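You operate a simulated robot arm through the tools that you are given. There is no shell and no other tool. Be economical: measure what you need, move in short steps, check, and stop when the job is done.

You run a simulated two-armed robot. Do the job below in one go: nothing can be reset, and whatever is moved stays where it is left.

Task
Fetch the yellow crate and set it on the blue tray on the top of the big round table. Then turn the height knob of the labeller to 62 mm. Then push the lower door of the capper shut. Then take the blue strap roll on the top of the white table and put it away on the fourth shelf from the bottom of the blue shelves. Then put the foot cream fat tube from the top of the white table on top of the white box there. Keep to this order.

The check looks at the end state, three seconds after you hand in, the way a careful person would. Anything else that was tipped, shoved, dropped, spilled or broken makes it a failure.

Robot
Two 7-joint arms with two-finger parallel grippers on one trunk, on a base that drives. Base frame: it is fixed to the floor where the robot stands at the start and does not move with it; the origin is under the middle of the robot, x ahead of it, y to its left, z up. Lengths are in mm, angles in rad, forces in N, time in s.
The left shoulder is at the start at [73, 174, 1183], the right one opposite. With the tool pointing down near the work surface each hand reaches from about 260 to 700 mm from the robot's upright axis, wherever it stands, measured 20 degrees to its own side. Places, roughly: blue strap roll (8x8x4 cm) [5100, 1500, 900]; blue tray (31x20x9 cm) [1200, -600, 900]; box [5000, 2000, 1000]; fat tube [5000, 1750, 1000]; fourth shelf of the blue shelves [-4800, -8300, 1300]; height knob of the labeller [600, 400, 700]; lower door of the capper [100, 1500, 400]; yellow crate (14x16x8 cm) [500, 0, 900]. Payload 3.6 kg a hand.
The TCP of each hand is the grasp point between the finger pads, 30 mm short of the fingertips. In the tool frame z runs along the fingers and y along their closing line. Largest opening 110 mm; finger width 20, thickness 10; the body of the gripper, 48 by 112 mm, starts 55 mm behind the TCP.
Orientation is that of the tool frame in the base frame, as [roll, pitch, yaw] about the fixed x, y, z axes, in that order (R = Rz(yaw) Ry(pitch) Rx(roll)). With the fingers straight down and closing along the base's y, the tool's x points along the base's -x, its y along +y and its z along -z.

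Tools
- The arms move only by the tool move_arm. It takes "left_steps", "right_steps" or both (then of equal length, played together; a hand with none holds still); each is a list of rows, each a list of 6 numbers: the shift along the base's x, y, z in mm, then the turn, a rotation vector about the base's x, y, z in rad. In form: [[dx, dy, dz, ax, ay, az], ...]. A call has 1 to 20 rows; each row shifts and turns the commanded pose from where the row before left it. "left_claw" and "right_claw" are, for a hand that has rows, the gripper command, from -1 (fully open) to 1 (shut), values between in proportion, set as the call begins (left out, the last holds). Each row takes 0.2 s and may step no farther than 50 mm and 0.15 rad from the row before; otherwise, or with a gripper value out of range, the whole call is refused. A pose out of reach is approached as far as the arm can. The call stops where the force on the tool passes 40 N (or 10 N more than at its start, if that is more) or the arm is blocked; 0.2 s more then pass. The fingers move at their own pace (about 153 mm/s each) and stop on an object; they squeeze with about 29 N. The grip force told is the motor's: it shows also when the fingers shut on nothing. Time passes only in rows, and 0.2 s behind the last, so rows that do not move let the fingers close. It gives the time, the measured TCP pose, the force on the tool (base axes), the opening and the grip force at its end, in the units of the frame above (readings bear some noise), with the torque about the TCP (base axes, N m) and any sound that the robot's microphone picked up.
- Cameras (640 x 400 px; columns grow to the right, rows downward): "scene" is now at [155.8, 45.4, 1359.2]; the picture's right is [0.50, -0.86, -0.00], its down [-0.47, -0.28, -0.84] and it looks along [0.72, 0.42, -0.55] (base axes); focal length 244 px, centre (320, 200). "left" rides on the left gripper at [72, -17, -103] in its tool frame; the picture's right is [0.23, 0.97, 0.00], its down [-0.76, 0.18, -0.62] and it looks along [-0.61, 0.14, 0.78] (tool axes); focal length 222 px, centre (320, 200). "right" rides on the right gripper at [72, 17, -103] in its tool frame; the picture's right is [-0.23, 0.97, 0.00], its down [-0.76, -0.18, -0.62] and it looks along [-0.61, -0.14, 0.78] (tool axes); focal length 222 px, centre (320, 200). There is no depth. A picture from a camera that has moved, and an enlarged one, comes with that camera's place and axes in the base frame and with its lens.
- capture(camera): a new picture of that camera. The clock stands still meanwhile.
- lift_body(by): slides the trunk up (or, below 0, down) by that many mm; the arms and the scene camera ride with it, the base frame stays. It gives what a move gives, with no picture.
- roll_base(legs): drives the robot by 1 to 6 legs, each [ahead, left, turn to the left] in mm, mm and rad, along the robot's own axes; the way and the turn of a leg run together, so that a leg with both is an arc; at most 1500 mm and 3.142 rad a leg. The arms and the cameras ride along, it lands a little off, and it stops where it bumps. It gives what a move gives.
- pan_tilt(pan, tilt): turns the head with the scene camera to pan (to the left, within 1.501 rad either way) and tilt (down, from -0.506 to 1.204), counted from straight ahead of the robot. It gives what a move gives.
- close_up(camera, box): a new picture of the part [left, top, right, bottom] of that camera's present view, enlarged. The clock stands still meanwhile.
- finish_job(): hands the job in; it is judged then, once.

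Go step by step. Nothing tells you exact positions but the pictures and the camera data: compare them with the known pose of the tool, close in by small moves and look again before you grip or let go. The budget is 165 turns and 122 pictures, counting those below and the enlarged ones. Unless the task says otherwise, let go and move clear before handing in.

The tools are called after "Emit:" by a JSON object that holds its "method" and its "body". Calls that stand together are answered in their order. move_arm: Moves the arms, as the interface text tells. Its arguments: {"type":"object","properties":{"left_steps":{"type":"array","items":{"type":"array","items":{"type":"number"}}},"left_claw":{"type":"number"},"right_steps":{"type":"array","items":{"type":"array","items":{"type":"number"}}},"right_claw":{"type":"number"}},"required":[]} The other tools are called the same way: lift_body (by) slides the trunk up or down; roll_base (legs) drives the base; pan_tilt (pan, tilt) turns the head that bears the scene camera; capture (camera) takes a picture; close_up (camera, box) takes an enlarged picture of a part of a camera's view; finish_job () hands the job in.

At the start:

```text
time_s: 0.0
left_tcp_pos: [385.2, 397.0, 1205.5]
left_tool_rot: [-3.14, 0.001, -3.141]
left_contact_force: [-0.4, -0.4, -0.1]
left_ft_torque: [0.01, 0.0, -0.01]
left_finger_gap: 110.0
left_grasp_force: 0.0
right_tcp_pos: [436.2, 8.5, 1174.6]
right_tool_rot: [-3.141, -0.002, -3.141]
right_contact_force: [-0.5, 0.6, -0.1]
right_ft_torque: [0.01, 0.01, 0.01]
right_finger_gap: 109.8
right_grasp_force: 0.1
trunk travel left (down, up): [-300.0, 463.0]
robot x, y, heading: [0.1, 2.4, -0.001]
head pan, tilt: [0.527, 0.579]
```

scene: 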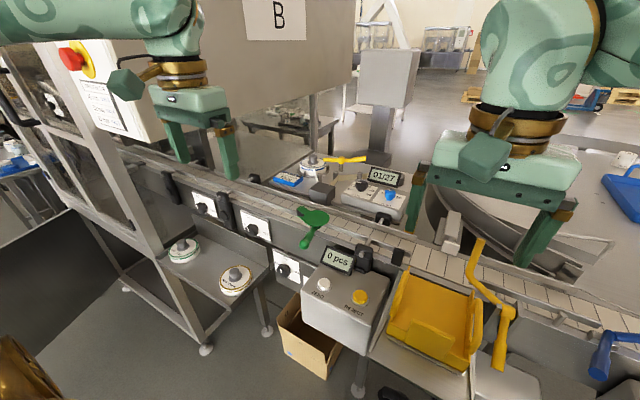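
right: 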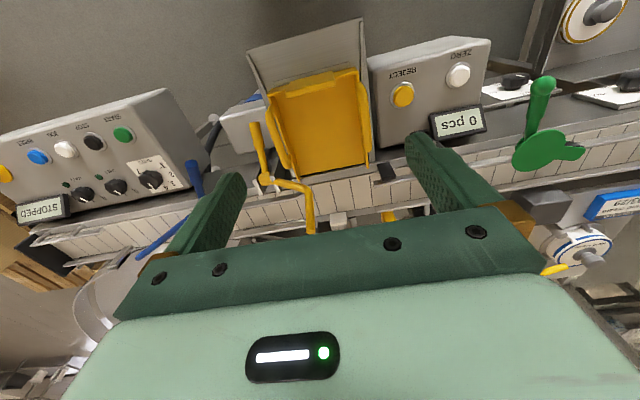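
left: 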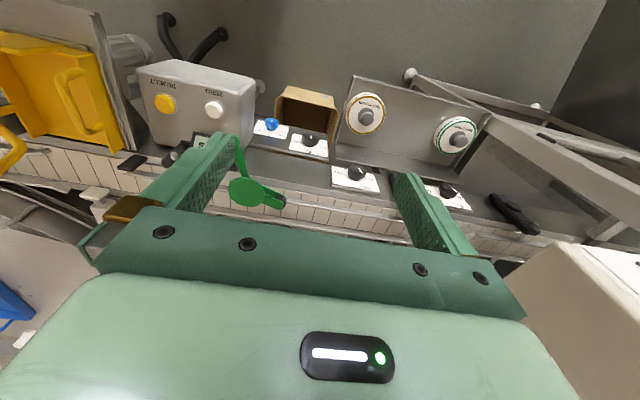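

I see a packing line ahead with the yellow crate in front of the right hand. I'll look straight ahead and to the right to locate the crate and the tray.

Emit:
{"method": "pan_tilt", "body": {"pan": -0.1, "tilt": 0.75}}

Emit:
{"method": "capture", "body": {"camera": "scene"}}

Emit:
{"method": "pan_tilt", "body": {"pan": -0.6, "tilt": 0.4}}

Emit:
{"method": "capture", "body": {"camera": "scene"}}

```text
time_s: 1.0
left_tcp_pos: [384.0, 395.9, 1205.1]
left_tool_rot: [-3.142, 0.003, -3.14]
left_contact_force: [0.1, -0.2, -0.7]
left_ft_torque: [-0.03, -0.04, -0.02]
left_finger_gap: 109.9
left_grasp_force: 0.0
right_tcp_pos: [436.9, 7.2, 1175.8]
right_tool_rot: [-3.142, -0.001, 3.141]
right_contact_force: [0.0, 0.1, -0.5]
right_ft_torque: [0.02, -0.02, -0.03]
right_finger_gap: 110.0
right_grasp_force: 0.0
trunk travel left (down, up): [-300.0, 463.0]
robot x, y, heading: [1.8, 1.3, 0.001]
head pan, tilt: [-0.099, 0.75]
```

```text
118 pictures are left
camera scene: at [161.4, -7.5, 1344.4], right [-0.1, -1.0, 0.0], down [-0.68, 0.07, -0.73], along [0.73, -0.07, -0.68], focal length 244 px, centre (320, 200)
```

scene: 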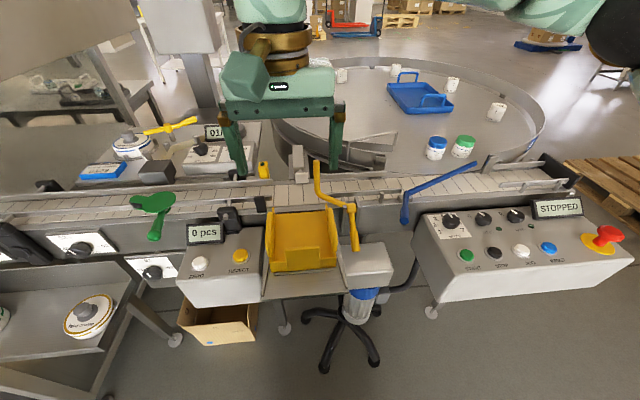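

```text
time_s: 1.9
left_tcp_pos: [383.3, 396.6, 1205.9]
left_tool_rot: [3.141, 0.002, -3.139]
left_contact_force: [-0.6, 0.3, -0.4]
left_ft_torque: [-0.02, -0.02, 0.01]
left_finger_gap: 110.1
left_grasp_force: 0.0
right_tcp_pos: [437.5, 7.6, 1175.1]
right_tool_rot: [-3.141, -0.002, 3.141]
right_contact_force: [1.0, 0.2, 0.1]
right_ft_torque: [-0.04, 0.02, 0.01]
right_finger_gap: 109.9
right_grasp_force: 0.2
trunk travel left (down, up): [-300.0, 463.0]
robot x, y, heading: [-1.2, -0.1, 0.001]
head pan, tilt: [-0.6, 0.4]
```

```text
117 pictures are left
camera scene: at [155.4, -51.6, 1375.5], right [-0.56, -0.83, 0.0], down [-0.32, 0.22, -0.92], along [0.76, -0.52, -0.39], focal length 244 px, centre (320, 200)
```

scene: 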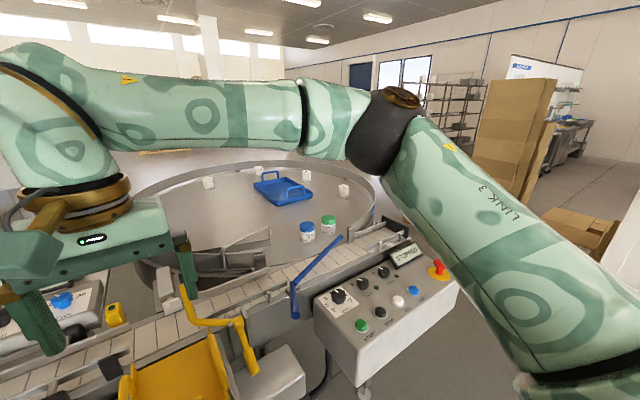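

The yellow crate seems to sit on a sloping grey holder in front of the conveyor. I'll enlarge it and the tray.

Emit:
{"method": "close_up", "body": {"camera": "right", "box": [200, 0, 420, 240]}}

Emit:
{"method": "pan_tilt", "body": {"pan": -0.1, "tilt": 0.75}}

Emit:
{"method": "close_up", "body": {"camera": "scene", "box": [230, 160, 400, 320]}}

Emit:
{"method": "close_up", "body": {"camera": "scene", "box": [340, 50, 540, 180]}}

```text
1.67 times, centred on (310, 120) of right
camera zoom: at [364.2, 25.0, 1278.8], right [0.23, 0.97, 0.0], down [0.76, -0.18, 0.62], along [0.61, -0.14, -0.78], focal length 370 px, centre (337, 333)
```

zoom: 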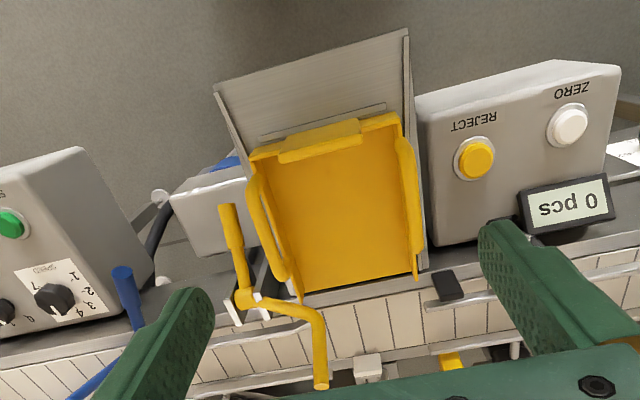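

```text
time_s: 2.9
left_tcp_pos: [382.8, 395.9, 1203.8]
left_tool_rot: [3.141, 0.001, -3.141]
left_contact_force: [-0.1, -0.7, -0.4]
left_ft_torque: [0.02, 0.0, -0.03]
left_finger_gap: 110.1
left_grasp_force: 0.1
right_tcp_pos: [436.4, 7.4, 1176.1]
right_tool_rot: [3.14, -0.002, 3.142]
right_contact_force: [0.7, -0.4, 0.0]
right_ft_torque: [0.0, -0.03, 0.03]
right_finger_gap: 110.0
right_grasp_force: 0.0
trunk travel left (down, up): [-300.0, 463.0]
robot x, y, heading: [-3.7, -1.3, 0.001]
head pan, tilt: [-0.099, 0.75]
```

```text
2.50 times, centred on (315, 240) of scene
camera zoom: at [161.4, -7.7, 1344.5], right [-0.1, -0.99, 0.0], down [-0.68, 0.07, -0.73], along [0.73, -0.07, -0.68], focal length 610 px, centre (332, 100)
```

zoom: 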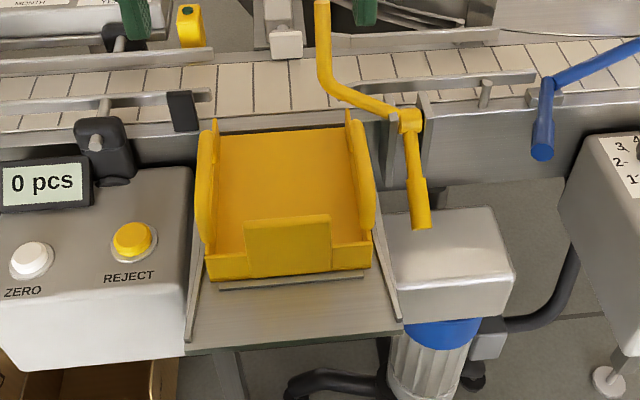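

```text
3.08 times, centred on (440, 115) of scene
camera zoom: at [161.4, -7.7, 1344.5], right [-0.1, -0.99, 0.0], down [-0.68, 0.07, -0.73], along [0.73, -0.07, -0.68], focal length 751 px, centre (-49, 462)
```

zoom: 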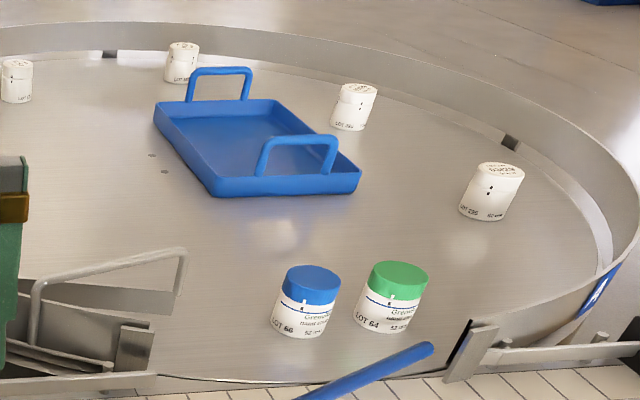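

The crate is almost level: its raised front tab spans about y −30..+31 at x≈422, with its top at z≈990. I'll turn the right tool 90° to straddle that tab and then check.

Emit:
{"method": "move_arm", "body": {"right_steps": [[0, 0, 0, 0, 0, 0.1428], [0, 0, 0, 0, 0, 0.1428], [0, 0, 0, 0, 0, 0.1428], [0, 0, 0, 0, 0, 0.1428], [0, 0, 0, 0, 0, 0.1428], [0, 0, 0, 0, 0, 0.1428], [0, 0, 0, 0, 0, 0.1428], [0, 0, 0, 0, 0, 0.1428], [0, 0, 0, 0, 0, 0.1428], [0, 0, 0, 0, 0, 0.1428], [0, 0, 0, 0, 0, 0.1428]], "right_claw": -1}}

Emit:
{"method": "capture", "body": {"camera": "right"}}

```text
time_s: 5.3
left_tcp_pos: [383.7, 395.8, 1205.4]
left_tool_rot: [3.14, 0.003, -3.14]
left_contact_force: [0.0, 0.5, -1.7]
left_ft_torque: [0.01, 0.0, -0.02]
left_finger_gap: 109.7
left_grasp_force: 0.0
right_tcp_pos: [435.7, 7.6, 1175.3]
right_tool_rot: [-3.141, 0.005, -2.573]
right_contact_force: [0.0, 0.2, 0.0]
right_ft_torque: [0.01, 0.0, 0.03]
right_finger_gap: 109.8
right_grasp_force: 0.0
right hand out of reach, approached as far as the arm can: row 5, 6, 7, 8, 9, 10, 11
trunk travel left (down, up): [-300.0, 463.0]
robot x, y, heading: [0.8, 1.1, 0.004]
head pan, tilt: [-0.099, 0.75]
```

```text
113 pictures are left
camera right: at [365.2, -16.2, 1277.9], right [-0.33, 0.94, 0.0], down [0.74, 0.26, 0.63], along [0.59, 0.21, -0.78], focal length 222 px, centre (320, 200)
```

right: 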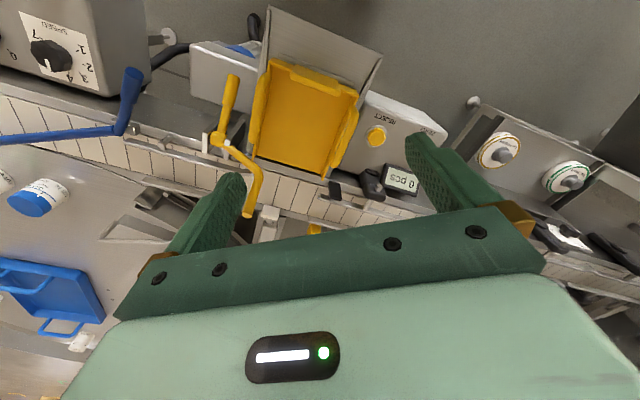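

Positive yaw hits a limit, so I'll turn the other way.

Emit:
{"method": "move_arm", "body": {"right_steps": [[0, 0, 0, 0, 0, -0.1428], [0, 0, 0, 0, 0, -0.1428], [0, 0, 0, 0, 0, -0.1428], [0, 0, 0, 0, 0, -0.1428], [0, 0, 0, 0, 0, -0.1428], [0, 0, 0, 0, 0, -0.1428], [0, 0, 0, 0, 0, -0.1428], [0, 0, 0, 0, 0, -0.1428], [0, 0, 0, 0, 0, -0.1428], [0, 0, 0, 0, 0, -0.1428], [0, 0, 0, 0, 0, -0.1428], [0, 0, 0, 0, 0, -0.1428], [0, 0, 0, 0, 0, -0.1428], [0, 0, 0, 0, 0, -0.1428], [0, 0, 0, 0, 0, -0.1428]]}}

```text
time_s: 8.5
left_tcp_pos: [382.9, 396.9, 1204.0]
left_tool_rot: [3.141, 0.001, 3.141]
left_contact_force: [-0.6, 0.9, 0.3]
left_ft_torque: [0.01, -0.01, 0.03]
left_finger_gap: 110.4
left_grasp_force: 0.1
right_tcp_pos: [436.2, 8.0, 1176.1]
right_tool_rot: [3.141, 0.004, 1.567]
right_contact_force: [-0.5, -0.7, -0.3]
right_ft_torque: [0.04, 0.02, 0.0]
right_finger_gap: 109.9
right_grasp_force: 0.0
trunk travel left (down, up): [-300.0, 463.0]
robot x, y, heading: [0.3, 1.0, -0.003]
head pan, tilt: [-0.099, 0.75]
```

Emit:
{"method": "move_arm", "body": {"right_steps": [[-2, -2, -40, 0, 0, 0], [-2, -2, -40, 0, 0, 0], [-2, -2, -40, 0, 0, 0], [0, -2, -16, 0, 0, 0]]}}

Emit:
{"method": "capture", "body": {"camera": "right"}}

Emit:
{"method": "capture", "body": {"camera": "scene"}}

```text
time_s: 9.5
left_tcp_pos: [384.2, 397.0, 1205.0]
left_tool_rot: [3.14, 0.002, -3.14]
left_contact_force: [-1.1, -0.3, 0.1]
left_ft_torque: [-0.03, 0.0, 0.0]
left_finger_gap: 110.0
left_grasp_force: 0.1
right_tcp_pos: [431.5, 1.6, 1040.9]
right_tool_rot: [-3.14, 0.003, 1.568]
right_contact_force: [0.1, 0.0, -0.4]
right_ft_torque: [0.05, 0.03, 0.01]
right_finger_gap: 110.0
right_grasp_force: 0.0
trunk travel left (down, up): [-300.0, 463.0]
robot x, y, heading: [0.6, -0.6, -0.002]
head pan, tilt: [-0.099, 0.75]
```

```text
112 pictures are left
camera right: at [447.8, 75.4, 1143.3], right [0.97, -0.23, 0.0], down [-0.18, -0.76, 0.63], along [-0.14, -0.61, -0.78], focal length 222 px, centre (320, 200)
```

right: 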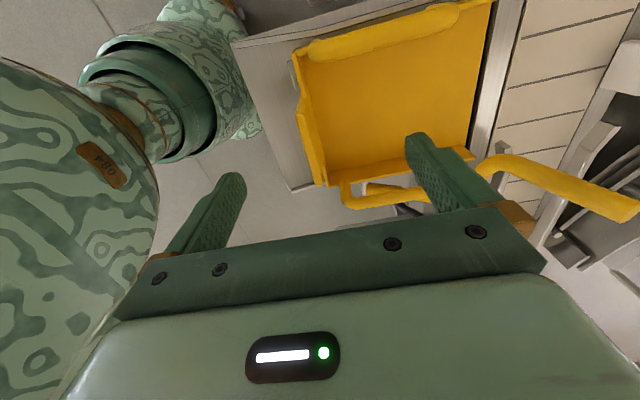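

```text
111 pictures are left
camera scene: at [161.3, -7.6, 1344.4], right [-0.1, -1.0, 0.0], down [-0.68, 0.07, -0.73], along [0.73, -0.07, -0.68], focal length 244 px, centre (320, 200)
```

scene: 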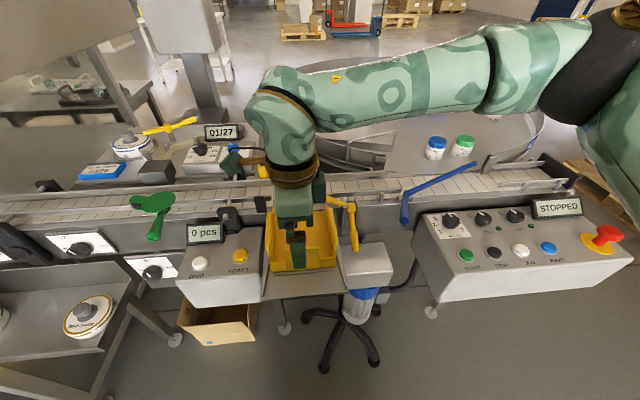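

The fingers straddle the tab correctly. I'll go down and close.

Emit:
{"method": "move_arm", "body": {"right_steps": [[-2, 0, -36, 0, 0, 0], [-2, 0, -36, 0, 0, 0]]}}

Emit:
{"method": "move_arm", "body": {"right_steps": [[0, 0, 0, 0, 0, 0], [0, 0, 0, 0, 0, 0], [0, 0, 0, 0, 0, 0], [0, 0, 0, 0, 0, 0]], "right_claw": 1}}

Emit:
{"method": "capture", "body": {"camera": "right"}}

```text
time_s: 10.1
left_tcp_pos: [383.9, 397.1, 1204.7]
left_tool_rot: [-3.141, 0.003, -3.139]
left_contact_force: [0.5, -1.0, -0.2]
left_ft_torque: [0.0, 0.02, -0.02]
left_finger_gap: 110.2
left_grasp_force: 0.0
right_tcp_pos: [425.6, 0.9, 968.4]
right_tool_rot: [-3.141, 0.004, 1.567]
right_contact_force: [0.1, -0.6, 0.4]
right_ft_torque: [0.02, 0.02, 0.0]
right_finger_gap: 110.0
right_grasp_force: 0.2
trunk travel left (down, up): [-300.0, 463.0]
robot x, y, heading: [2.1, 3.1, 0.003]
head pan, tilt: [-0.099, 0.75]
```

```text
time_s: 11.1
left_tcp_pos: [384.3, 396.1, 1206.4]
left_tool_rot: [3.141, 0.002, -3.14]
left_contact_force: [1.0, 0.9, 0.5]
left_ft_torque: [-0.02, 0.01, -0.01]
left_finger_gap: 109.7
left_grasp_force: 0.0
right_tcp_pos: [426.5, -0.0, 968.6]
right_tool_rot: [3.141, 0.002, 1.567]
right_contact_force: [-0.5, 0.8, -0.7]
right_ft_torque: [-0.07, -0.05, 0.09]
right_finger_gap: 8.2
right_grasp_force: 28.7
trunk travel left (down, up): [-300.0, 463.0]
robot x, y, heading: [-1.9, 0.7, 0.0]
head pan, tilt: [-0.099, 0.75]
```

```text
110 pictures are left
camera right: at [443.2, 74.4, 1070.6], right [0.97, -0.23, 0.0], down [-0.18, -0.76, 0.63], along [-0.14, -0.61, -0.78], focal length 222 px, centre (320, 200)
```

right: 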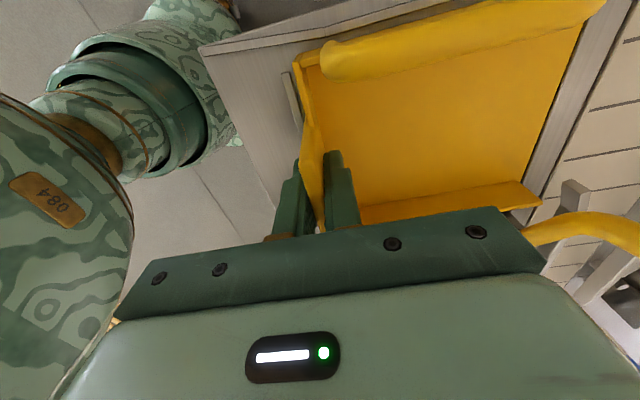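

The grip holds on the 8 mm tab. Lifting.

Emit:
{"method": "move_arm", "body": {"right_steps": [[0, 0, 20, 0, 0, 0], [0, 0, 25, 0, 0, 0], [0, 0, 35, 0, 0, 0], [0, 0, 40, 0, 0, 0], [0, 0, 40, 0, 0, 0], [0, 0, 30, 0, 0, 0]]}}

Emit:
{"method": "capture", "body": {"camera": "right"}}

Emit:
{"method": "capture", "body": {"camera": "scene"}}

```text
time_s: 12.5
left_tcp_pos: [383.8, 396.1, 1205.2]
left_tool_rot: [-3.141, 0.002, -3.14]
left_contact_force: [0.3, 0.2, 0.1]
left_ft_torque: [0.03, -0.02, -0.03]
left_finger_gap: 110.2
left_grasp_force: 0.0
right_tcp_pos: [426.4, -3.7, 1158.0]
right_tool_rot: [3.14, 0.003, 1.569]
right_contact_force: [-0.1, 0.0, 0.1]
right_ft_torque: [0.04, 0.02, 0.03]
right_finger_gap: 0.2
right_grasp_force: 29.1
trunk travel left (down, up): [-300.0, 463.0]
robot x, y, heading: [-0.2, 1.5, -0.003]
head pan, tilt: [-0.099, 0.75]
```

```text
109 pictures are left
camera right: at [443.2, 69.8, 1259.5], right [0.97, -0.23, 0.0], down [-0.18, -0.76, 0.63], along [-0.14, -0.61, -0.78], focal length 222 px, centre (320, 200)
```

right: 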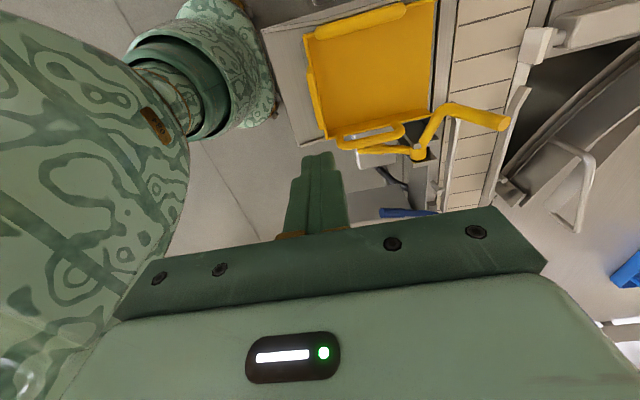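

```text
108 pictures are left
camera scene: at [160.9, -7.5, 1344.5], right [-0.1, -1.0, 0.0], down [-0.68, 0.07, -0.73], along [0.73, -0.07, -0.68], focal length 244 px, centre (320, 200)
```

scene: 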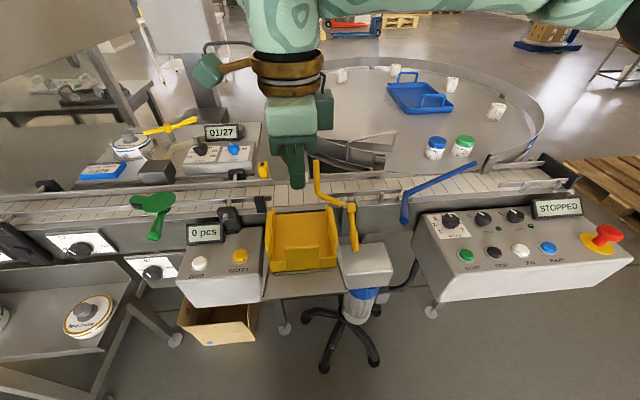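

The tab slipped out of the fingers and the crate stayed put. I notice looped handles on its sides, so I'll look closer.

Emit:
{"method": "close_up", "body": {"camera": "right", "box": [280, 0, 480, 170]}}

Emit:
{"method": "close_up", "body": {"camera": "scene", "box": [250, 180, 370, 290]}}

```text
2.35 times, centred on (380, 85) of right
camera zoom: at [443.2, 69.8, 1259.5], right [0.97, -0.23, 0.0], down [-0.18, -0.76, 0.63], along [-0.14, -0.61, -0.78], focal length 523 px, centre (179, 471)
```

zoom: 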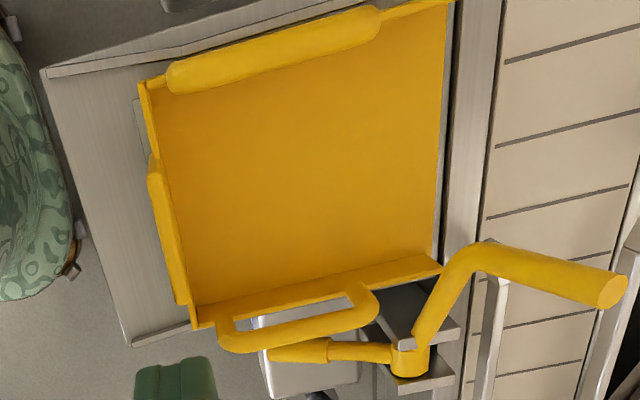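

```text
3.64 times, centred on (310, 235) of scene
camera zoom: at [160.9, -7.5, 1344.5], right [-0.1, -1.0, 0.0], down [-0.68, 0.07, -0.73], along [0.73, -0.07, -0.68], focal length 888 px, centre (356, 73)
```

zoom: 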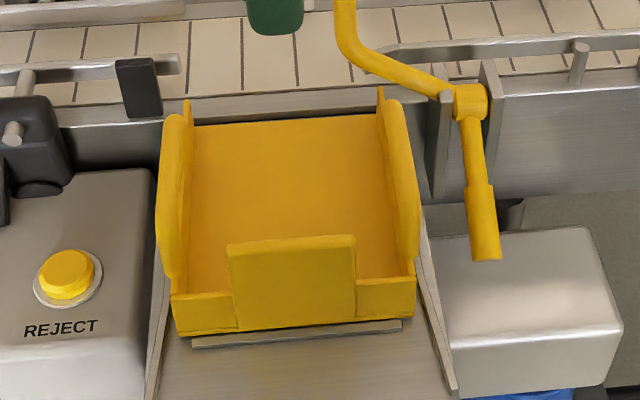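

The crate has two upright loop handles, with bars at about y=±60, x 441–522 and top z≈990, which are meant for two hands. I'll bring both hands over the handles with the fingers closing along y and leaning slightly outward.

Emit:
{"method": "move_arm", "body": {"right_steps": [[5, -6, 0, 0, 0, 0.1428], [5, -6, 0, 0, 0, 0.1428], [5, -6, 0, 0, 0, 0.1428], [5, -6, 0, 0, 0, 0.1428], [5, -6, 0, 0, 0, 0.1428], [5, -6, 0, 0, 0, 0.1428], [5, -6, 0, 0, 0, 0.1428], [5, -6, 0, 0, 0, 0.1428], [5, -6, 0, 0, 0, 0.1428], [5, -6, 0, 0, 0, 0.1428], [5, -6, 0, 0, 0, 0.1428], [0, -6, 0, 0.12, 0, 0]], "right_claw": 0.16, "left_steps": [[8, -26, -4, 0, 0, 0], [8, -26, -4, 0, 0, 0], [8, -26, -4, 0, 0, 0], [8, -26, -4, 0, 0, 0], [8, -26, -4, 0, 0, 0], [8, -26, -4, 0, 0, 0], [8, -26, -4, 0, 0, 0], [8, -26, -4, 0, 0, 0], [8, -26, -4, 0, 0, 0], [8, -26, -4, 0, 0, 0], [8, -26, -4, 0, 0, 0], [10, -26, -3, -0.12, 0, 0]], "left_claw": 0.16}}

Emit:
{"method": "capture", "body": {"camera": "left"}}

Emit:
{"method": "capture", "body": {"camera": "right"}}

```text
time_s: 15.1
left_tcp_pos: [470.7, 120.1, 1161.7]
left_tool_rot: [-3.023, 0.001, -3.14]
left_contact_force: [-0.3, 0.0, 0.7]
left_ft_torque: [0.0, 0.01, 0.03]
left_finger_gap: 46.2
left_grasp_force: 0.0
left hand out of reach, approached as far as the arm can: row 10, 11, 12
right_tcp_pos: [482.7, -74.2, 1157.1]
right_tool_rot: [3.019, 0.002, 3.139]
right_contact_force: [0.1, -0.3, 0.6]
right_ft_torque: [-0.02, 0.03, -0.03]
right_finger_gap: 46.2
right_grasp_force: 0.1
trunk travel left (down, up): [-300.0, 463.0]
robot x, y, heading: [-1.7, 0.4, 0.001]
head pan, tilt: [-0.099, 0.75]
```

```text
105 pictures are left
camera left: at [398.3, 113.8, 1266.3], right [-0.23, 0.97, -0.11], down [0.76, 0.25, 0.6], along [0.61, 0.05, -0.79], focal length 222 px, centre (320, 200)
```

left: 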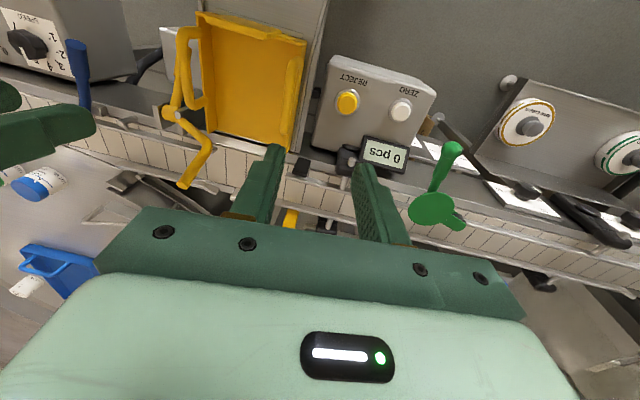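

```text
104 pictures are left
camera right: at [409.9, -69.4, 1261.5], right [0.23, 0.97, 0.12], down [0.76, -0.25, 0.6], along [0.61, -0.05, -0.79], focal length 222 px, centre (320, 200)
```

right: 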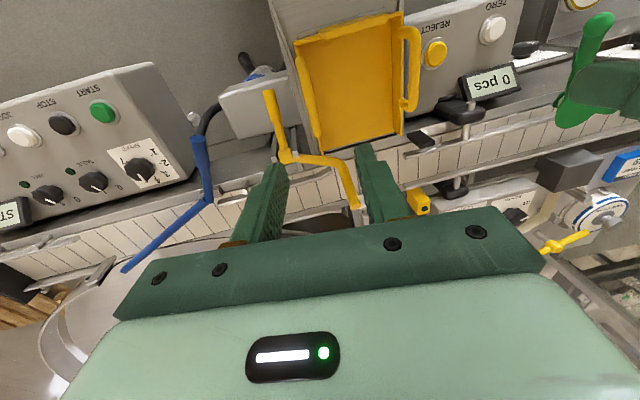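

The left hand stopped short, so I'll try to nudge it to the handle line separately at a lower height.

Emit:
{"method": "move_arm", "body": {"left_steps": [[5, -15, -20, 0, 0, 0], [5, -15, -20, 0, 0, 0], [2, -15, -20, 0, 0, 0], [0, -10, 0, 0, 0, 0]]}}

```text
time_s: 16.1
left_tcp_pos: [478.1, 116.5, 1125.0]
left_tool_rot: [-3.021, 0.001, -3.14]
left_contact_force: [0.4, -1.4, 0.4]
left_ft_torque: [0.0, -0.02, 0.01]
left_finger_gap: 46.1
left_grasp_force: 0.0
left hand out of reach, approached as far as the arm can: row 1, 2, 3, 4
right_tcp_pos: [481.7, -73.6, 1157.6]
right_tool_rot: [3.022, 0.002, 3.139]
right_contact_force: [-0.1, 0.4, 0.3]
right_ft_torque: [0.03, 0.04, 0.01]
right_finger_gap: 46.4
right_grasp_force: 0.1
trunk travel left (down, up): [-300.0, 463.0]
robot x, y, heading: [-1.5, -1.7, -0.001]
head pan, tilt: [-0.099, 0.75]
```

I suspect a hand-to-hand clearance limit. As a test, I'll move the right hand away and the left hand in.

Emit:
{"method": "move_arm", "body": {"right_steps": [[0, -25, 0, 0, 0, 0], [0, -25, 0, 0, 0, 0], [0, 0, 0, 0, 0, 0], [0, 0, 0, 0, 0, 0]], "left_steps": [[0, -15, 0, 0, 0, 0], [0, -15, 0, 0, 0, 0], [0, -15, 0, 0, 0, 0], [0, -10, 0, 0, 0, 0]]}}

```text
time_s: 17.1
left_tcp_pos: [476.4, 115.6, 1124.1]
left_tool_rot: [-3.021, 0.003, -3.141]
left_contact_force: [-1.0, 0.0, 0.6]
left_ft_torque: [-0.01, 0.05, 0.0]
left_finger_gap: 46.2
left_grasp_force: 0.0
left hand out of reach, approached as far as the arm can: row 1, 2, 3, 4
right_tcp_pos: [481.7, -124.8, 1158.2]
right_tool_rot: [3.021, 0.002, 3.138]
right_contact_force: [0.9, -0.3, -0.7]
right_ft_torque: [0.01, 0.02, 0.01]
right_finger_gap: 46.3
right_grasp_force: 0.1
trunk travel left (down, up): [-300.0, 463.0]
robot x, y, heading: [1.7, -0.9, 0.0]
head pan, tilt: [-0.099, 0.75]
```

It's a joint limit of the left arm and not clearance between the hands. I'll shift the base 80 mm to the right so both handles fall in reach of both arms.

Emit:
{"method": "roll_base", "body": {"legs": [[0, -80, 0]]}}

Emit:
{"method": "move_arm", "body": {"left_steps": [[2, 10, 0, 0, 0, 0], [2, 15, 0, 0, 0, 0], [1, 3, 0, 0, 0, 0], [0, 0, 0, 0, 0, 0]], "right_steps": [[0, 40, -10, 0, 0, 0], [0, 40, -10, 0, 0, 0], [0, 40, -10, 0, 0, 0], [0, 20, -3, 0, 0, 0]]}}

Emit:
{"method": "capture", "body": {"camera": "left"}}

Emit:
{"method": "capture", "body": {"camera": "right"}}

```text
time_s: 18.1
left_tcp_pos: [476.5, 33.3, 1122.5]
left_tool_rot: [-3.022, 0.002, -3.14]
left_contact_force: [0.3, 0.8, 0.2]
left_ft_torque: [0.04, 0.01, 0.0]
left_finger_gap: 46.4
left_grasp_force: 0.0
right_tcp_pos: [481.6, -206.7, 1158.9]
right_tool_rot: [3.02, 0.0, 3.14]
right_contact_force: [0.5, -0.1, -0.8]
right_ft_torque: [0.05, -0.03, -0.02]
right_finger_gap: 46.3
right_grasp_force: 0.0
trunk travel left (down, up): [-300.0, 463.0]
robot x, y, heading: [-3.0, -81.3, -0.001]
head pan, tilt: [-0.099, 0.75]
```

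```text
time_s: 19.1
left_tcp_pos: [480.2, 63.2, 1123.4]
left_tool_rot: [-3.02, 0.003, -3.14]
left_contact_force: [-0.3, -0.9, -1.2]
left_ft_torque: [0.02, 0.02, 0.01]
left_finger_gap: 46.3
left_grasp_force: 0.2
right_tcp_pos: [483.6, -67.9, 1127.2]
right_tool_rot: [3.022, 0.002, 3.139]
right_contact_force: [-0.3, 0.3, 0.4]
right_ft_torque: [0.02, -0.03, -0.03]
right_finger_gap: 46.0
right_grasp_force: 0.1
trunk travel left (down, up): [-300.0, 463.0]
robot x, y, heading: [0.7, -81.4, 0.002]
head pan, tilt: [-0.099, 0.75]
```

```text
103 pictures are left
camera left: at [407.9, 57.3, 1229.0], right [-0.23, 0.97, -0.12], down [0.76, 0.25, 0.6], along [0.61, 0.05, -0.79], focal length 222 px, centre (320, 200)
```

left: 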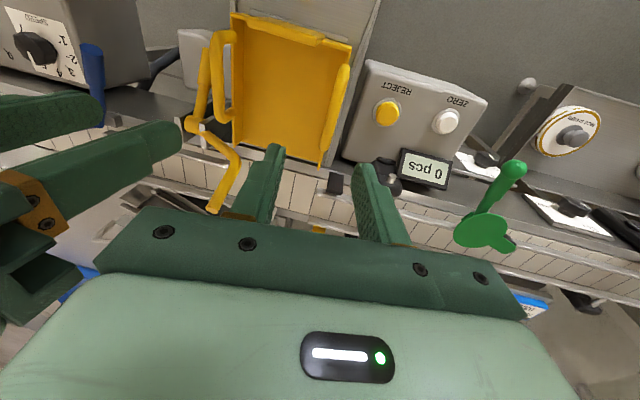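

```text
102 pictures are left
camera right: at [410.7, -62.3, 1230.1], right [0.23, 0.97, 0.12], down [0.76, -0.25, 0.6], along [0.61, -0.05, -0.79], focal length 222 px, centre (320, 200)
```

right: 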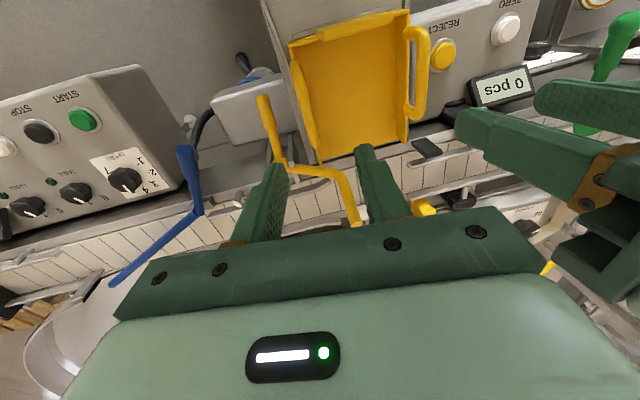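

Emit:
{"method": "close_up", "body": {"camera": "left", "box": [180, 0, 380, 200]}}

Emit:
{"method": "close_up", "body": {"camera": "right", "box": [260, 0, 460, 200]}}

```text
2.00 times, centred on (280, 100) of left
camera zoom: at [407.9, 57.3, 1229.0], right [-0.23, 0.97, -0.12], down [0.76, 0.25, 0.6], along [0.61, 0.05, -0.79], focal length 444 px, centre (400, 400)
```

zoom: 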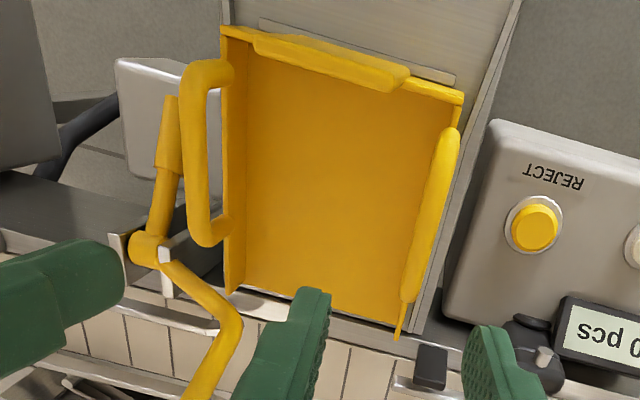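

```text
2.00 times, centred on (360, 100) of right
camera zoom: at [410.7, -62.3, 1230.1], right [0.23, 0.97, 0.12], down [0.76, -0.25, 0.6], along [0.61, -0.05, -0.79], focal length 444 px, centre (240, 400)
```

zoom: 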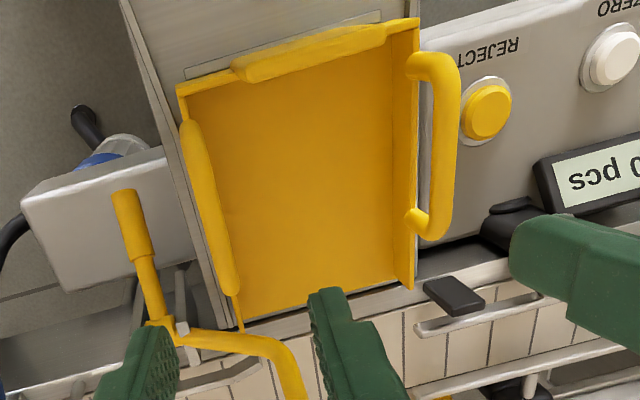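

Bars measured: left at y≈61 and right at y≈−63, both centred at x≈478 with tops at ≈990. I'll lower both hands and close.

Emit:
{"method": "move_arm", "body": {"left_steps": [[-1, -1, -36, 0, 0, 0], [-1, -1, -36, 0, 0, 0], [0, 0, -36, 0, 0, 0], [0, 0, -35, 0, 0, 0], [0, 0, 0, 0, 0, 0]], "right_steps": [[-2, 2, -37, 0, 0, 0], [-2, 2, -37, 0, 0, 0], [-1, 1, -37, 0, 0, 0], [0, 0, -36, 0, 0, 0], [0, 0, 0, 0, 0, 0]]}}

Emit:
{"method": "capture", "body": {"camera": "left"}}

Emit:
{"method": "capture", "body": {"camera": "right"}}

```text
time_s: 20.4
left_tcp_pos: [477.4, 59.6, 976.2]
left_tool_rot: [-3.02, 0.001, -3.14]
left_contact_force: [0.4, -0.9, -0.1]
left_ft_torque: [0.02, -0.01, -0.03]
left_finger_gap: 46.1
left_grasp_force: 0.0
right_tcp_pos: [477.4, -60.3, 979.2]
right_tool_rot: [3.022, 0.003, 3.139]
right_contact_force: [-0.7, 0.8, 0.9]
right_ft_torque: [0.0, 0.01, -0.01]
right_finger_gap: 45.9
right_grasp_force: 0.0
trunk travel left (down, up): [-300.0, 463.0]
robot x, y, heading: [-1.7, -79.4, 0.001]
head pan, tilt: [-0.099, 0.75]
```

```text
99 pictures are left
camera left: at [404.6, 54.0, 1081.6], right [-0.23, 0.97, -0.12], down [0.76, 0.25, 0.6], along [0.61, 0.05, -0.79], focal length 222 px, centre (320, 200)
```

left: 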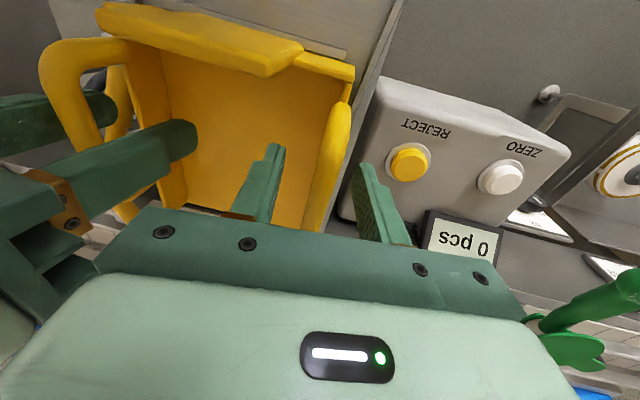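

```text
98 pictures are left
camera right: at [404.2, -55.5, 1081.9], right [0.23, 0.97, 0.12], down [0.76, -0.25, 0.6], along [0.61, -0.05, -0.79], focal length 222 px, centre (320, 200)
```

right: 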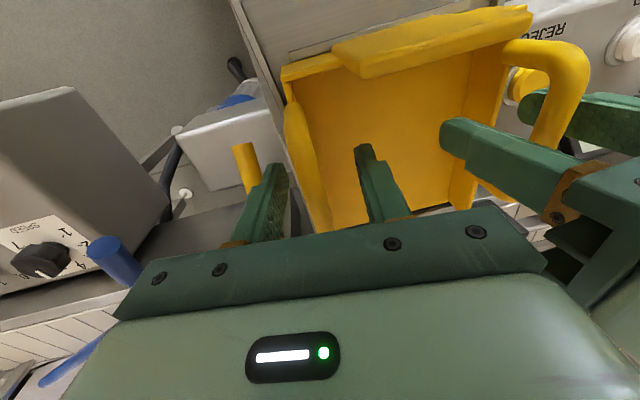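

Both bars sit between the fingers. Closing both grippers.

Emit:
{"method": "move_arm", "body": {"left_steps": [[0, 0, 0, 0, 0, 0], [0, 0, 0, 0, 0, 0], [0, 0, 0, 0, 0, 0]], "right_steps": [[0, 0, 0, 0, 0, 0], [0, 0, 0, 0, 0, 0], [0, 0, 0, 0, 0, 0]], "left_claw": 1, "right_claw": 1}}

Emit:
{"method": "move_arm", "body": {"left_steps": [[0, 0, 8, 0, 0, 0], [0, 0, 8, 0, 0, 0], [0, 0, 14, 0, 0, 0]], "right_steps": [[0, 0, 8, 0, 0, 0], [0, 0, 8, 0, 0, 0], [0, 0, 14, 0, 0, 0]]}}

Emit:
{"method": "capture", "body": {"camera": "scene"}}

```text
time_s: 21.1
left_tcp_pos: [478.2, 60.9, 976.8]
left_tool_rot: [-3.023, 0.0, -3.14]
left_contact_force: [0.0, 17.7, 0.1]
left_ft_torque: [1.31, -0.1, -0.08]
left_finger_gap: 11.8
left_grasp_force: 29.0
right_tcp_pos: [478.2, -61.2, 975.8]
right_tool_rot: [3.023, 0.001, 3.137]
right_contact_force: [0.8, -16.1, -0.5]
right_ft_torque: [-1.3, 0.15, 0.01]
right_finger_gap: 11.7
right_grasp_force: 29.0
trunk travel left (down, up): [-300.0, 463.0]
robot x, y, heading: [4.2, -82.0, -0.0]
head pan, tilt: [-0.099, 0.75]
```

```text
time_s: 21.9
left_tcp_pos: [480.0, 63.2, 1006.4]
left_tool_rot: [-3.024, -0.004, -3.137]
left_contact_force: [-8.4, 26.5, -3.3]
left_ft_torque: [1.19, 1.1, 0.13]
left_finger_gap: 11.8
left_grasp_force: 29.0
right_tcp_pos: [478.3, -61.8, 1007.4]
right_tool_rot: [3.023, 0.001, 3.139]
right_contact_force: [12.5, -14.7, -19.6]
right_ft_torque: [-0.41, 0.45, -0.2]
right_finger_gap: 11.9
right_grasp_force: 29.3
trunk travel left (down, up): [-300.0, 463.0]
robot x, y, heading: [-3.3, -83.2, 0.004]
head pan, tilt: [-0.099, 0.75]
```

```text
97 pictures are left
camera scene: at [163.9, -88.0, 1343.8], right [-0.1, -1.0, 0.0], down [-0.68, 0.07, -0.73], along [0.73, -0.07, -0.68], focal length 244 px, centre (320, 200)
```

scene: 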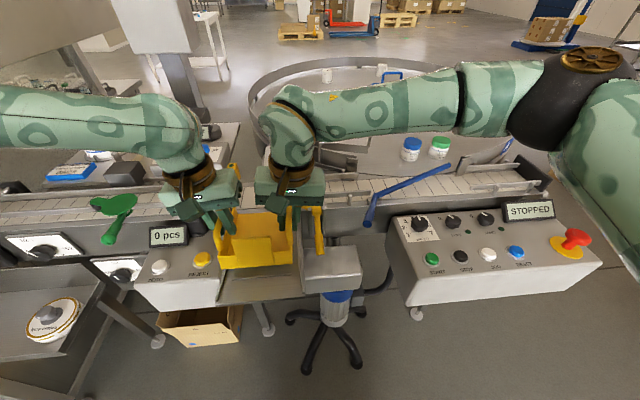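

It's lifting, about 2.3 kg. The forces show the hands are squeezed slightly inward, so I'll relax that while lifting further.

Emit:
{"method": "move_arm", "body": {"left_steps": [[0, 1, 8, 0, 0, 0], [0, 1, 12, 0, 0, 0], [0, 0, 20, 0, 0, 0]], "right_steps": [[0, -1, 8, 0, 0, 0], [0, -1, 12, 0, 0, 0], [0, 0, 20, 0, 0, 0]]}}

Emit:
{"method": "close_up", "body": {"camera": "scene", "box": [160, 140, 360, 300]}}

```text
time_s: 22.8
left_tcp_pos: [479.3, 61.7, 1051.1]
left_tool_rot: [-3.019, 0.003, -3.141]
left_contact_force: [1.1, -2.6, -8.3]
left_ft_torque: [0.9, -0.79, 0.26]
left_finger_gap: 12.7
left_grasp_force: 29.0
right_tcp_pos: [477.2, -62.6, 1050.8]
right_tool_rot: [3.02, 0.001, 3.141]
right_contact_force: [-1.3, 2.3, 6.4]
right_ft_torque: [0.04, 0.79, -0.11]
right_finger_gap: 11.4
right_grasp_force: 28.9
trunk travel left (down, up): [-300.0, 463.0]
robot x, y, heading: [-0.7, -81.9, 0.005]
head pan, tilt: [-0.099, 0.75]
```

```text
2.50 times, centred on (260, 220) of scene
camera zoom: at [161.7, -89.7, 1344.6], right [-0.1, -1.0, 0.0], down [-0.68, 0.07, -0.73], along [0.73, -0.07, -0.68], focal length 610 px, centre (470, 150)
```

zoom: 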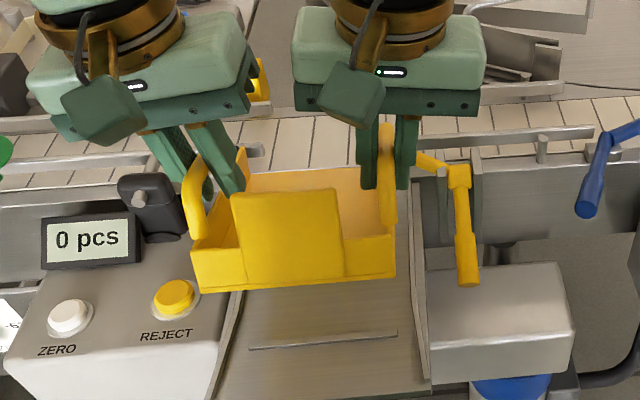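

The crate is lifted and level. I'll raise the trunk, back off, and look along the right-hand side for a route to the round table.

Emit:
{"method": "lift_body", "body": {"by": 110}}

Emit:
{"method": "roll_base", "body": {"legs": [[-300, 0, 0]]}}

Emit:
{"method": "pan_tilt", "body": {"pan": -0.9, "tilt": 0.45}}

Emit:
{"method": "capture", "body": {"camera": "scene"}}

```text
time_s: 24.2
left_tcp_pos: [479.5, 61.7, 1159.1]
left_tool_rot: [-3.02, -0.001, -3.139]
left_contact_force: [-2.4, -25.4, -7.0]
left_ft_torque: [0.85, 0.23, 0.26]
left_finger_gap: 12.7
left_grasp_force: 29.2
right_tcp_pos: [477.4, -62.8, 1158.7]
right_tool_rot: [3.023, 0.003, 3.139]
right_contact_force: [2.9, 24.7, 5.1]
right_ft_torque: [-0.09, -0.25, -0.42]
right_finger_gap: 11.5
right_grasp_force: 29.0
trunk travel left (down, up): [-410.0, 353.0]
robot x, y, heading: [1.5, -79.3, 0.004]
head pan, tilt: [-0.099, 0.75]
```

```text
time_s: 26.2
left_tcp_pos: [180.7, 61.9, 1160.3]
left_tool_rot: [-3.017, 0.0, -3.136]
left_contact_force: [-0.8, -38.1, -5.5]
left_ft_torque: [0.59, -0.08, 0.42]
left_finger_gap: 12.7
left_grasp_force: 29.2
right_tcp_pos: [179.5, -62.9, 1159.2]
right_tool_rot: [3.02, 0.003, -3.138]
right_contact_force: [0.0, 38.8, 3.2]
right_ft_torque: [-0.14, 0.04, -0.38]
right_finger_gap: 11.7
right_grasp_force: 28.7
trunk travel left (down, up): [-410.0, 353.0]
robot x, y, heading: [-293.6, -85.4, 0.007]
head pan, tilt: [-0.099, 0.75]
```

```text
time_s: 27.3
left_tcp_pos: [180.9, 62.5, 1160.6]
left_tool_rot: [-3.017, 0.001, -3.135]
left_contact_force: [-1.7, -7.7, -7.3]
left_ft_torque: [0.97, 0.15, 0.14]
left_finger_gap: 12.4
left_grasp_force: 28.9
right_tcp_pos: [180.7, -61.7, 1159.8]
right_tool_rot: [3.02, 0.003, -3.141]
right_contact_force: [1.4, 7.9, 5.9]
right_ft_torque: [-0.04, -0.24, -0.38]
right_finger_gap: 11.4
right_grasp_force: 29.1
trunk travel left (down, up): [-410.0, 353.0]
robot x, y, heading: [-297.2, -76.8, 0.007]
head pan, tilt: [-0.901, 0.45]
```

```text
95 pictures are left
camera scene: at [-197.3, -153.9, 1482.3], right [-0.78, -0.63, 0.0], down [-0.27, 0.34, -0.9], along [0.56, -0.7, -0.44], focal length 244 px, centre (320, 200)
```

scene: 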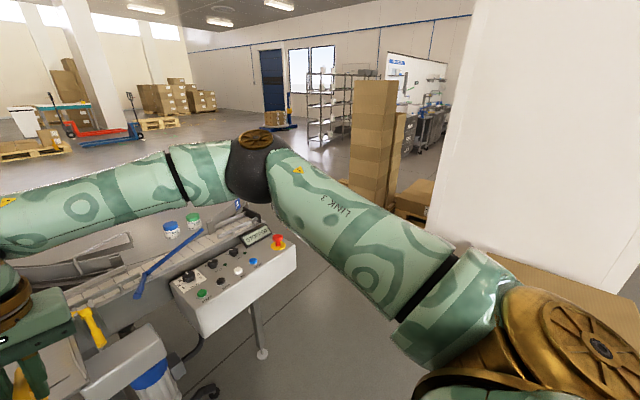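

The way to the right is clear to about y=−2000. I'll relax the internal grip force a touch and drive sideways, then look ahead.

Emit:
{"method": "move_arm", "body": {"left_steps": [[0, -0.6, 0, 0, 0, 0], [0, 0, 0, 0, 0, 0]], "right_steps": [[0, 0.6, 0, 0, 0, 0], [0, 0, 0, 0, 0, 0]]}}

Emit:
{"method": "roll_base", "body": {"legs": [[0, -1300, 0]]}}

Emit:
{"method": "pan_tilt", "body": {"pan": 0.25, "tilt": 0.5}}

Emit:
{"method": "capture", "body": {"camera": "scene"}}

```text
time_s: 27.9
left_tcp_pos: [181.3, 62.1, 1160.1]
left_tool_rot: [-3.02, 0.002, -3.135]
left_contact_force: [0.2, 2.3, -8.8]
left_ft_torque: [1.07, 0.03, 0.05]
left_finger_gap: 12.5
left_grasp_force: 29.7
right_tcp_pos: [181.4, -62.4, 1160.0]
right_tool_rot: [3.022, 0.0, -3.14]
right_contact_force: [0.2, -2.4, 8.2]
right_ft_torque: [0.01, 0.0, -0.11]
right_finger_gap: 11.5
right_grasp_force: 29.3
trunk travel left (down, up): [-410.0, 353.0]
robot x, y, heading: [-297.3, -82.8, 0.006]
head pan, tilt: [-0.901, 0.45]
```

```text
time_s: 33.4
left_tcp_pos: [202.7, -1102.4, 1158.8]
left_tool_rot: [-3.019, -0.001, 2.983]
left_contact_force: [0.3, -1.9, -1.8]
left_ft_torque: [0.23, 0.1, 0.57]
left_finger_gap: 11.8
left_grasp_force: 29.1
right_tcp_pos: [180.4, -1223.9, 1158.4]
right_tool_rot: [3.021, 0.002, 2.973]
right_contact_force: [-0.8, 1.9, -0.4]
right_ft_torque: [-0.14, -0.11, -0.33]
right_finger_gap: 11.3
right_grasp_force: 28.7
trunk travel left (down, up): [-410.0, 353.0]
robot x, y, heading: [-292.3, -1165.2, -0.166]
head pan, tilt: [-0.901, 0.45]
stopped in leg 1: the robot was blocked; the commanded pose is now the measured one
```

```text
time_s: 34.8
left_tcp_pos: [201.0, -1100.8, 1160.4]
left_tool_rot: [-3.021, 0.0, 2.98]
left_contact_force: [2.1, -1.1, -1.8]
left_ft_torque: [0.2, -0.09, 0.67]
left_finger_gap: 12.0
left_grasp_force: 29.2
right_tcp_pos: [179.5, -1223.2, 1159.2]
right_tool_rot: [3.022, 0.001, 2.975]
right_contact_force: [-2.3, 1.1, 0.3]
right_ft_torque: [-0.08, 0.01, -0.25]
right_finger_gap: 11.5
right_grasp_force: 29.4
trunk travel left (down, up): [-410.0, 353.0]
robot x, y, heading: [-292.0, -1167.5, -0.168]
head pan, tilt: [0.25, 0.499]
```

```text
94 pictures are left
camera scene: at [-162.1, -1162.0, 1477.9], right [0.08, -1.0, 0.0], down [-0.48, -0.04, -0.88], along [0.87, 0.07, -0.48], focal length 244 px, centre (320, 200)
```

scene: 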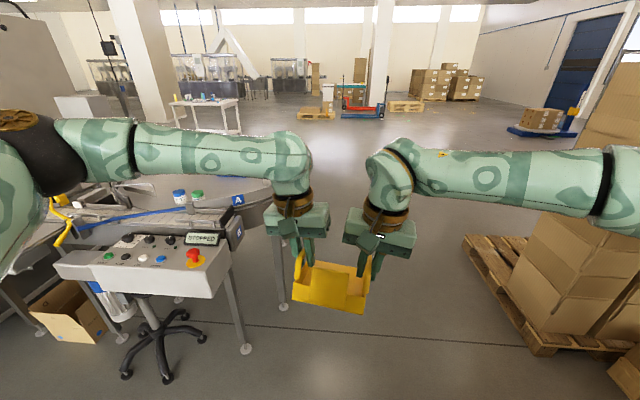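

I bumped something on the right at y≈−1167 and got rotated a little. I'll look right and down before moving.

Emit:
{"method": "pan_tilt", "body": {"pan": -1.4, "tilt": 0.75}}

Emit:
{"method": "capture", "body": {"camera": "scene"}}

```text
time_s: 36.5
left_tcp_pos: [202.3, -1100.5, 1160.1]
left_tool_rot: [-3.02, 0.0, 2.98]
left_contact_force: [1.7, -0.4, -2.0]
left_ft_torque: [0.2, 0.03, 0.59]
left_finger_gap: 11.7
left_grasp_force: 28.9
right_tcp_pos: [179.4, -1223.4, 1158.5]
right_tool_rot: [3.022, 0.002, 2.974]
right_contact_force: [-1.6, 1.2, -0.3]
right_ft_torque: [-0.11, -0.03, -0.22]
right_finger_gap: 11.2
right_grasp_force: 28.6
trunk travel left (down, up): [-410.0, 353.0]
robot x, y, heading: [-291.9, -1164.6, -0.169]
head pan, tilt: [-1.4, 0.75]
```

```text
93 pictures are left
camera scene: at [-252.2, -1252.5, 1456.0], right [-1.0, -0.01, 0.0], down [-0.01, 0.68, -0.73], along [0.0, -0.73, -0.68], focal length 244 px, centre (320, 200)
```

scene: 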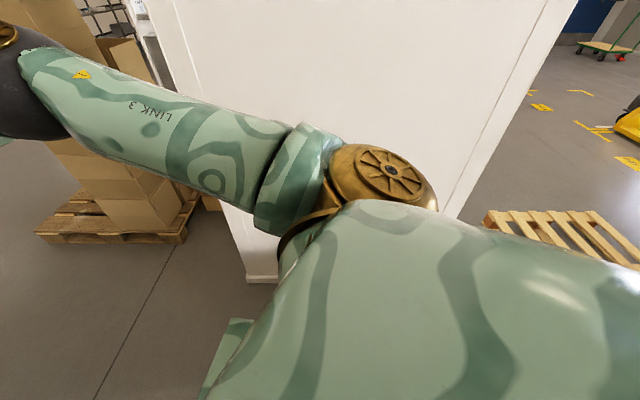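

Something low at the rear right, likely a carton, blocked the base. I'll back away to the left, straighten, and look again.

Emit:
{"method": "roll_base", "body": {"legs": [[0, 150, 0], [0, 0, 0.168]]}}

Emit:
{"method": "pan_tilt", "body": {"pan": -1.5, "tilt": 1.1}}

Emit:
{"method": "capture", "body": {"camera": "scene"}}

```text
time_s: 38.5
left_tcp_pos: [209.3, -866.9, 1160.4]
left_tool_rot: [-3.017, -0.001, -3.134]
left_contact_force: [2.1, -0.6, -2.1]
left_ft_torque: [0.19, -0.02, 0.6]
left_finger_gap: 11.8
left_grasp_force: 29.0
right_tcp_pos: [207.5, -990.4, 1159.5]
right_tool_rot: [3.024, 0.003, 3.141]
right_contact_force: [-2.2, 0.7, -0.4]
right_ft_torque: [-0.11, -0.02, -0.28]
right_finger_gap: 11.4
right_grasp_force: 28.8
trunk travel left (down, up): [-410.0, 353.0]
robot x, y, heading: [-267.5, -1011.8, 0.001]
head pan, tilt: [-1.4, 0.75]
```

```text
time_s: 39.4
left_tcp_pos: [210.4, -869.4, 1161.1]
left_tool_rot: [-3.019, 0.0, -3.132]
left_contact_force: [2.7, -1.5, -1.8]
left_ft_torque: [0.2, 0.03, 0.58]
left_finger_gap: 12.1
left_grasp_force: 28.7
right_tcp_pos: [207.7, -992.0, 1158.5]
right_tool_rot: [3.022, 0.001, 3.141]
right_contact_force: [-2.8, 1.1, 0.3]
right_ft_torque: [-0.07, -0.1, -0.3]
right_finger_gap: 11.4
right_grasp_force: 29.1
trunk travel left (down, up): [-410.0, 353.0]
robot x, y, heading: [-266.9, -1011.4, 0.004]
head pan, tilt: [-1.499, 1.1]
```

```text
92 pictures are left
camera scene: at [-222.3, -1074.8, 1430.3], right [-1.0, -0.08, 0.0], down [-0.07, 0.89, -0.45], along [0.03, -0.45, -0.89], focal length 244 px, centre (320, 200)
```

scene: 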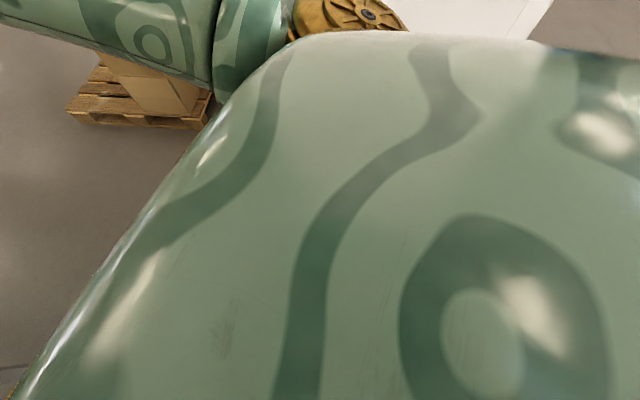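

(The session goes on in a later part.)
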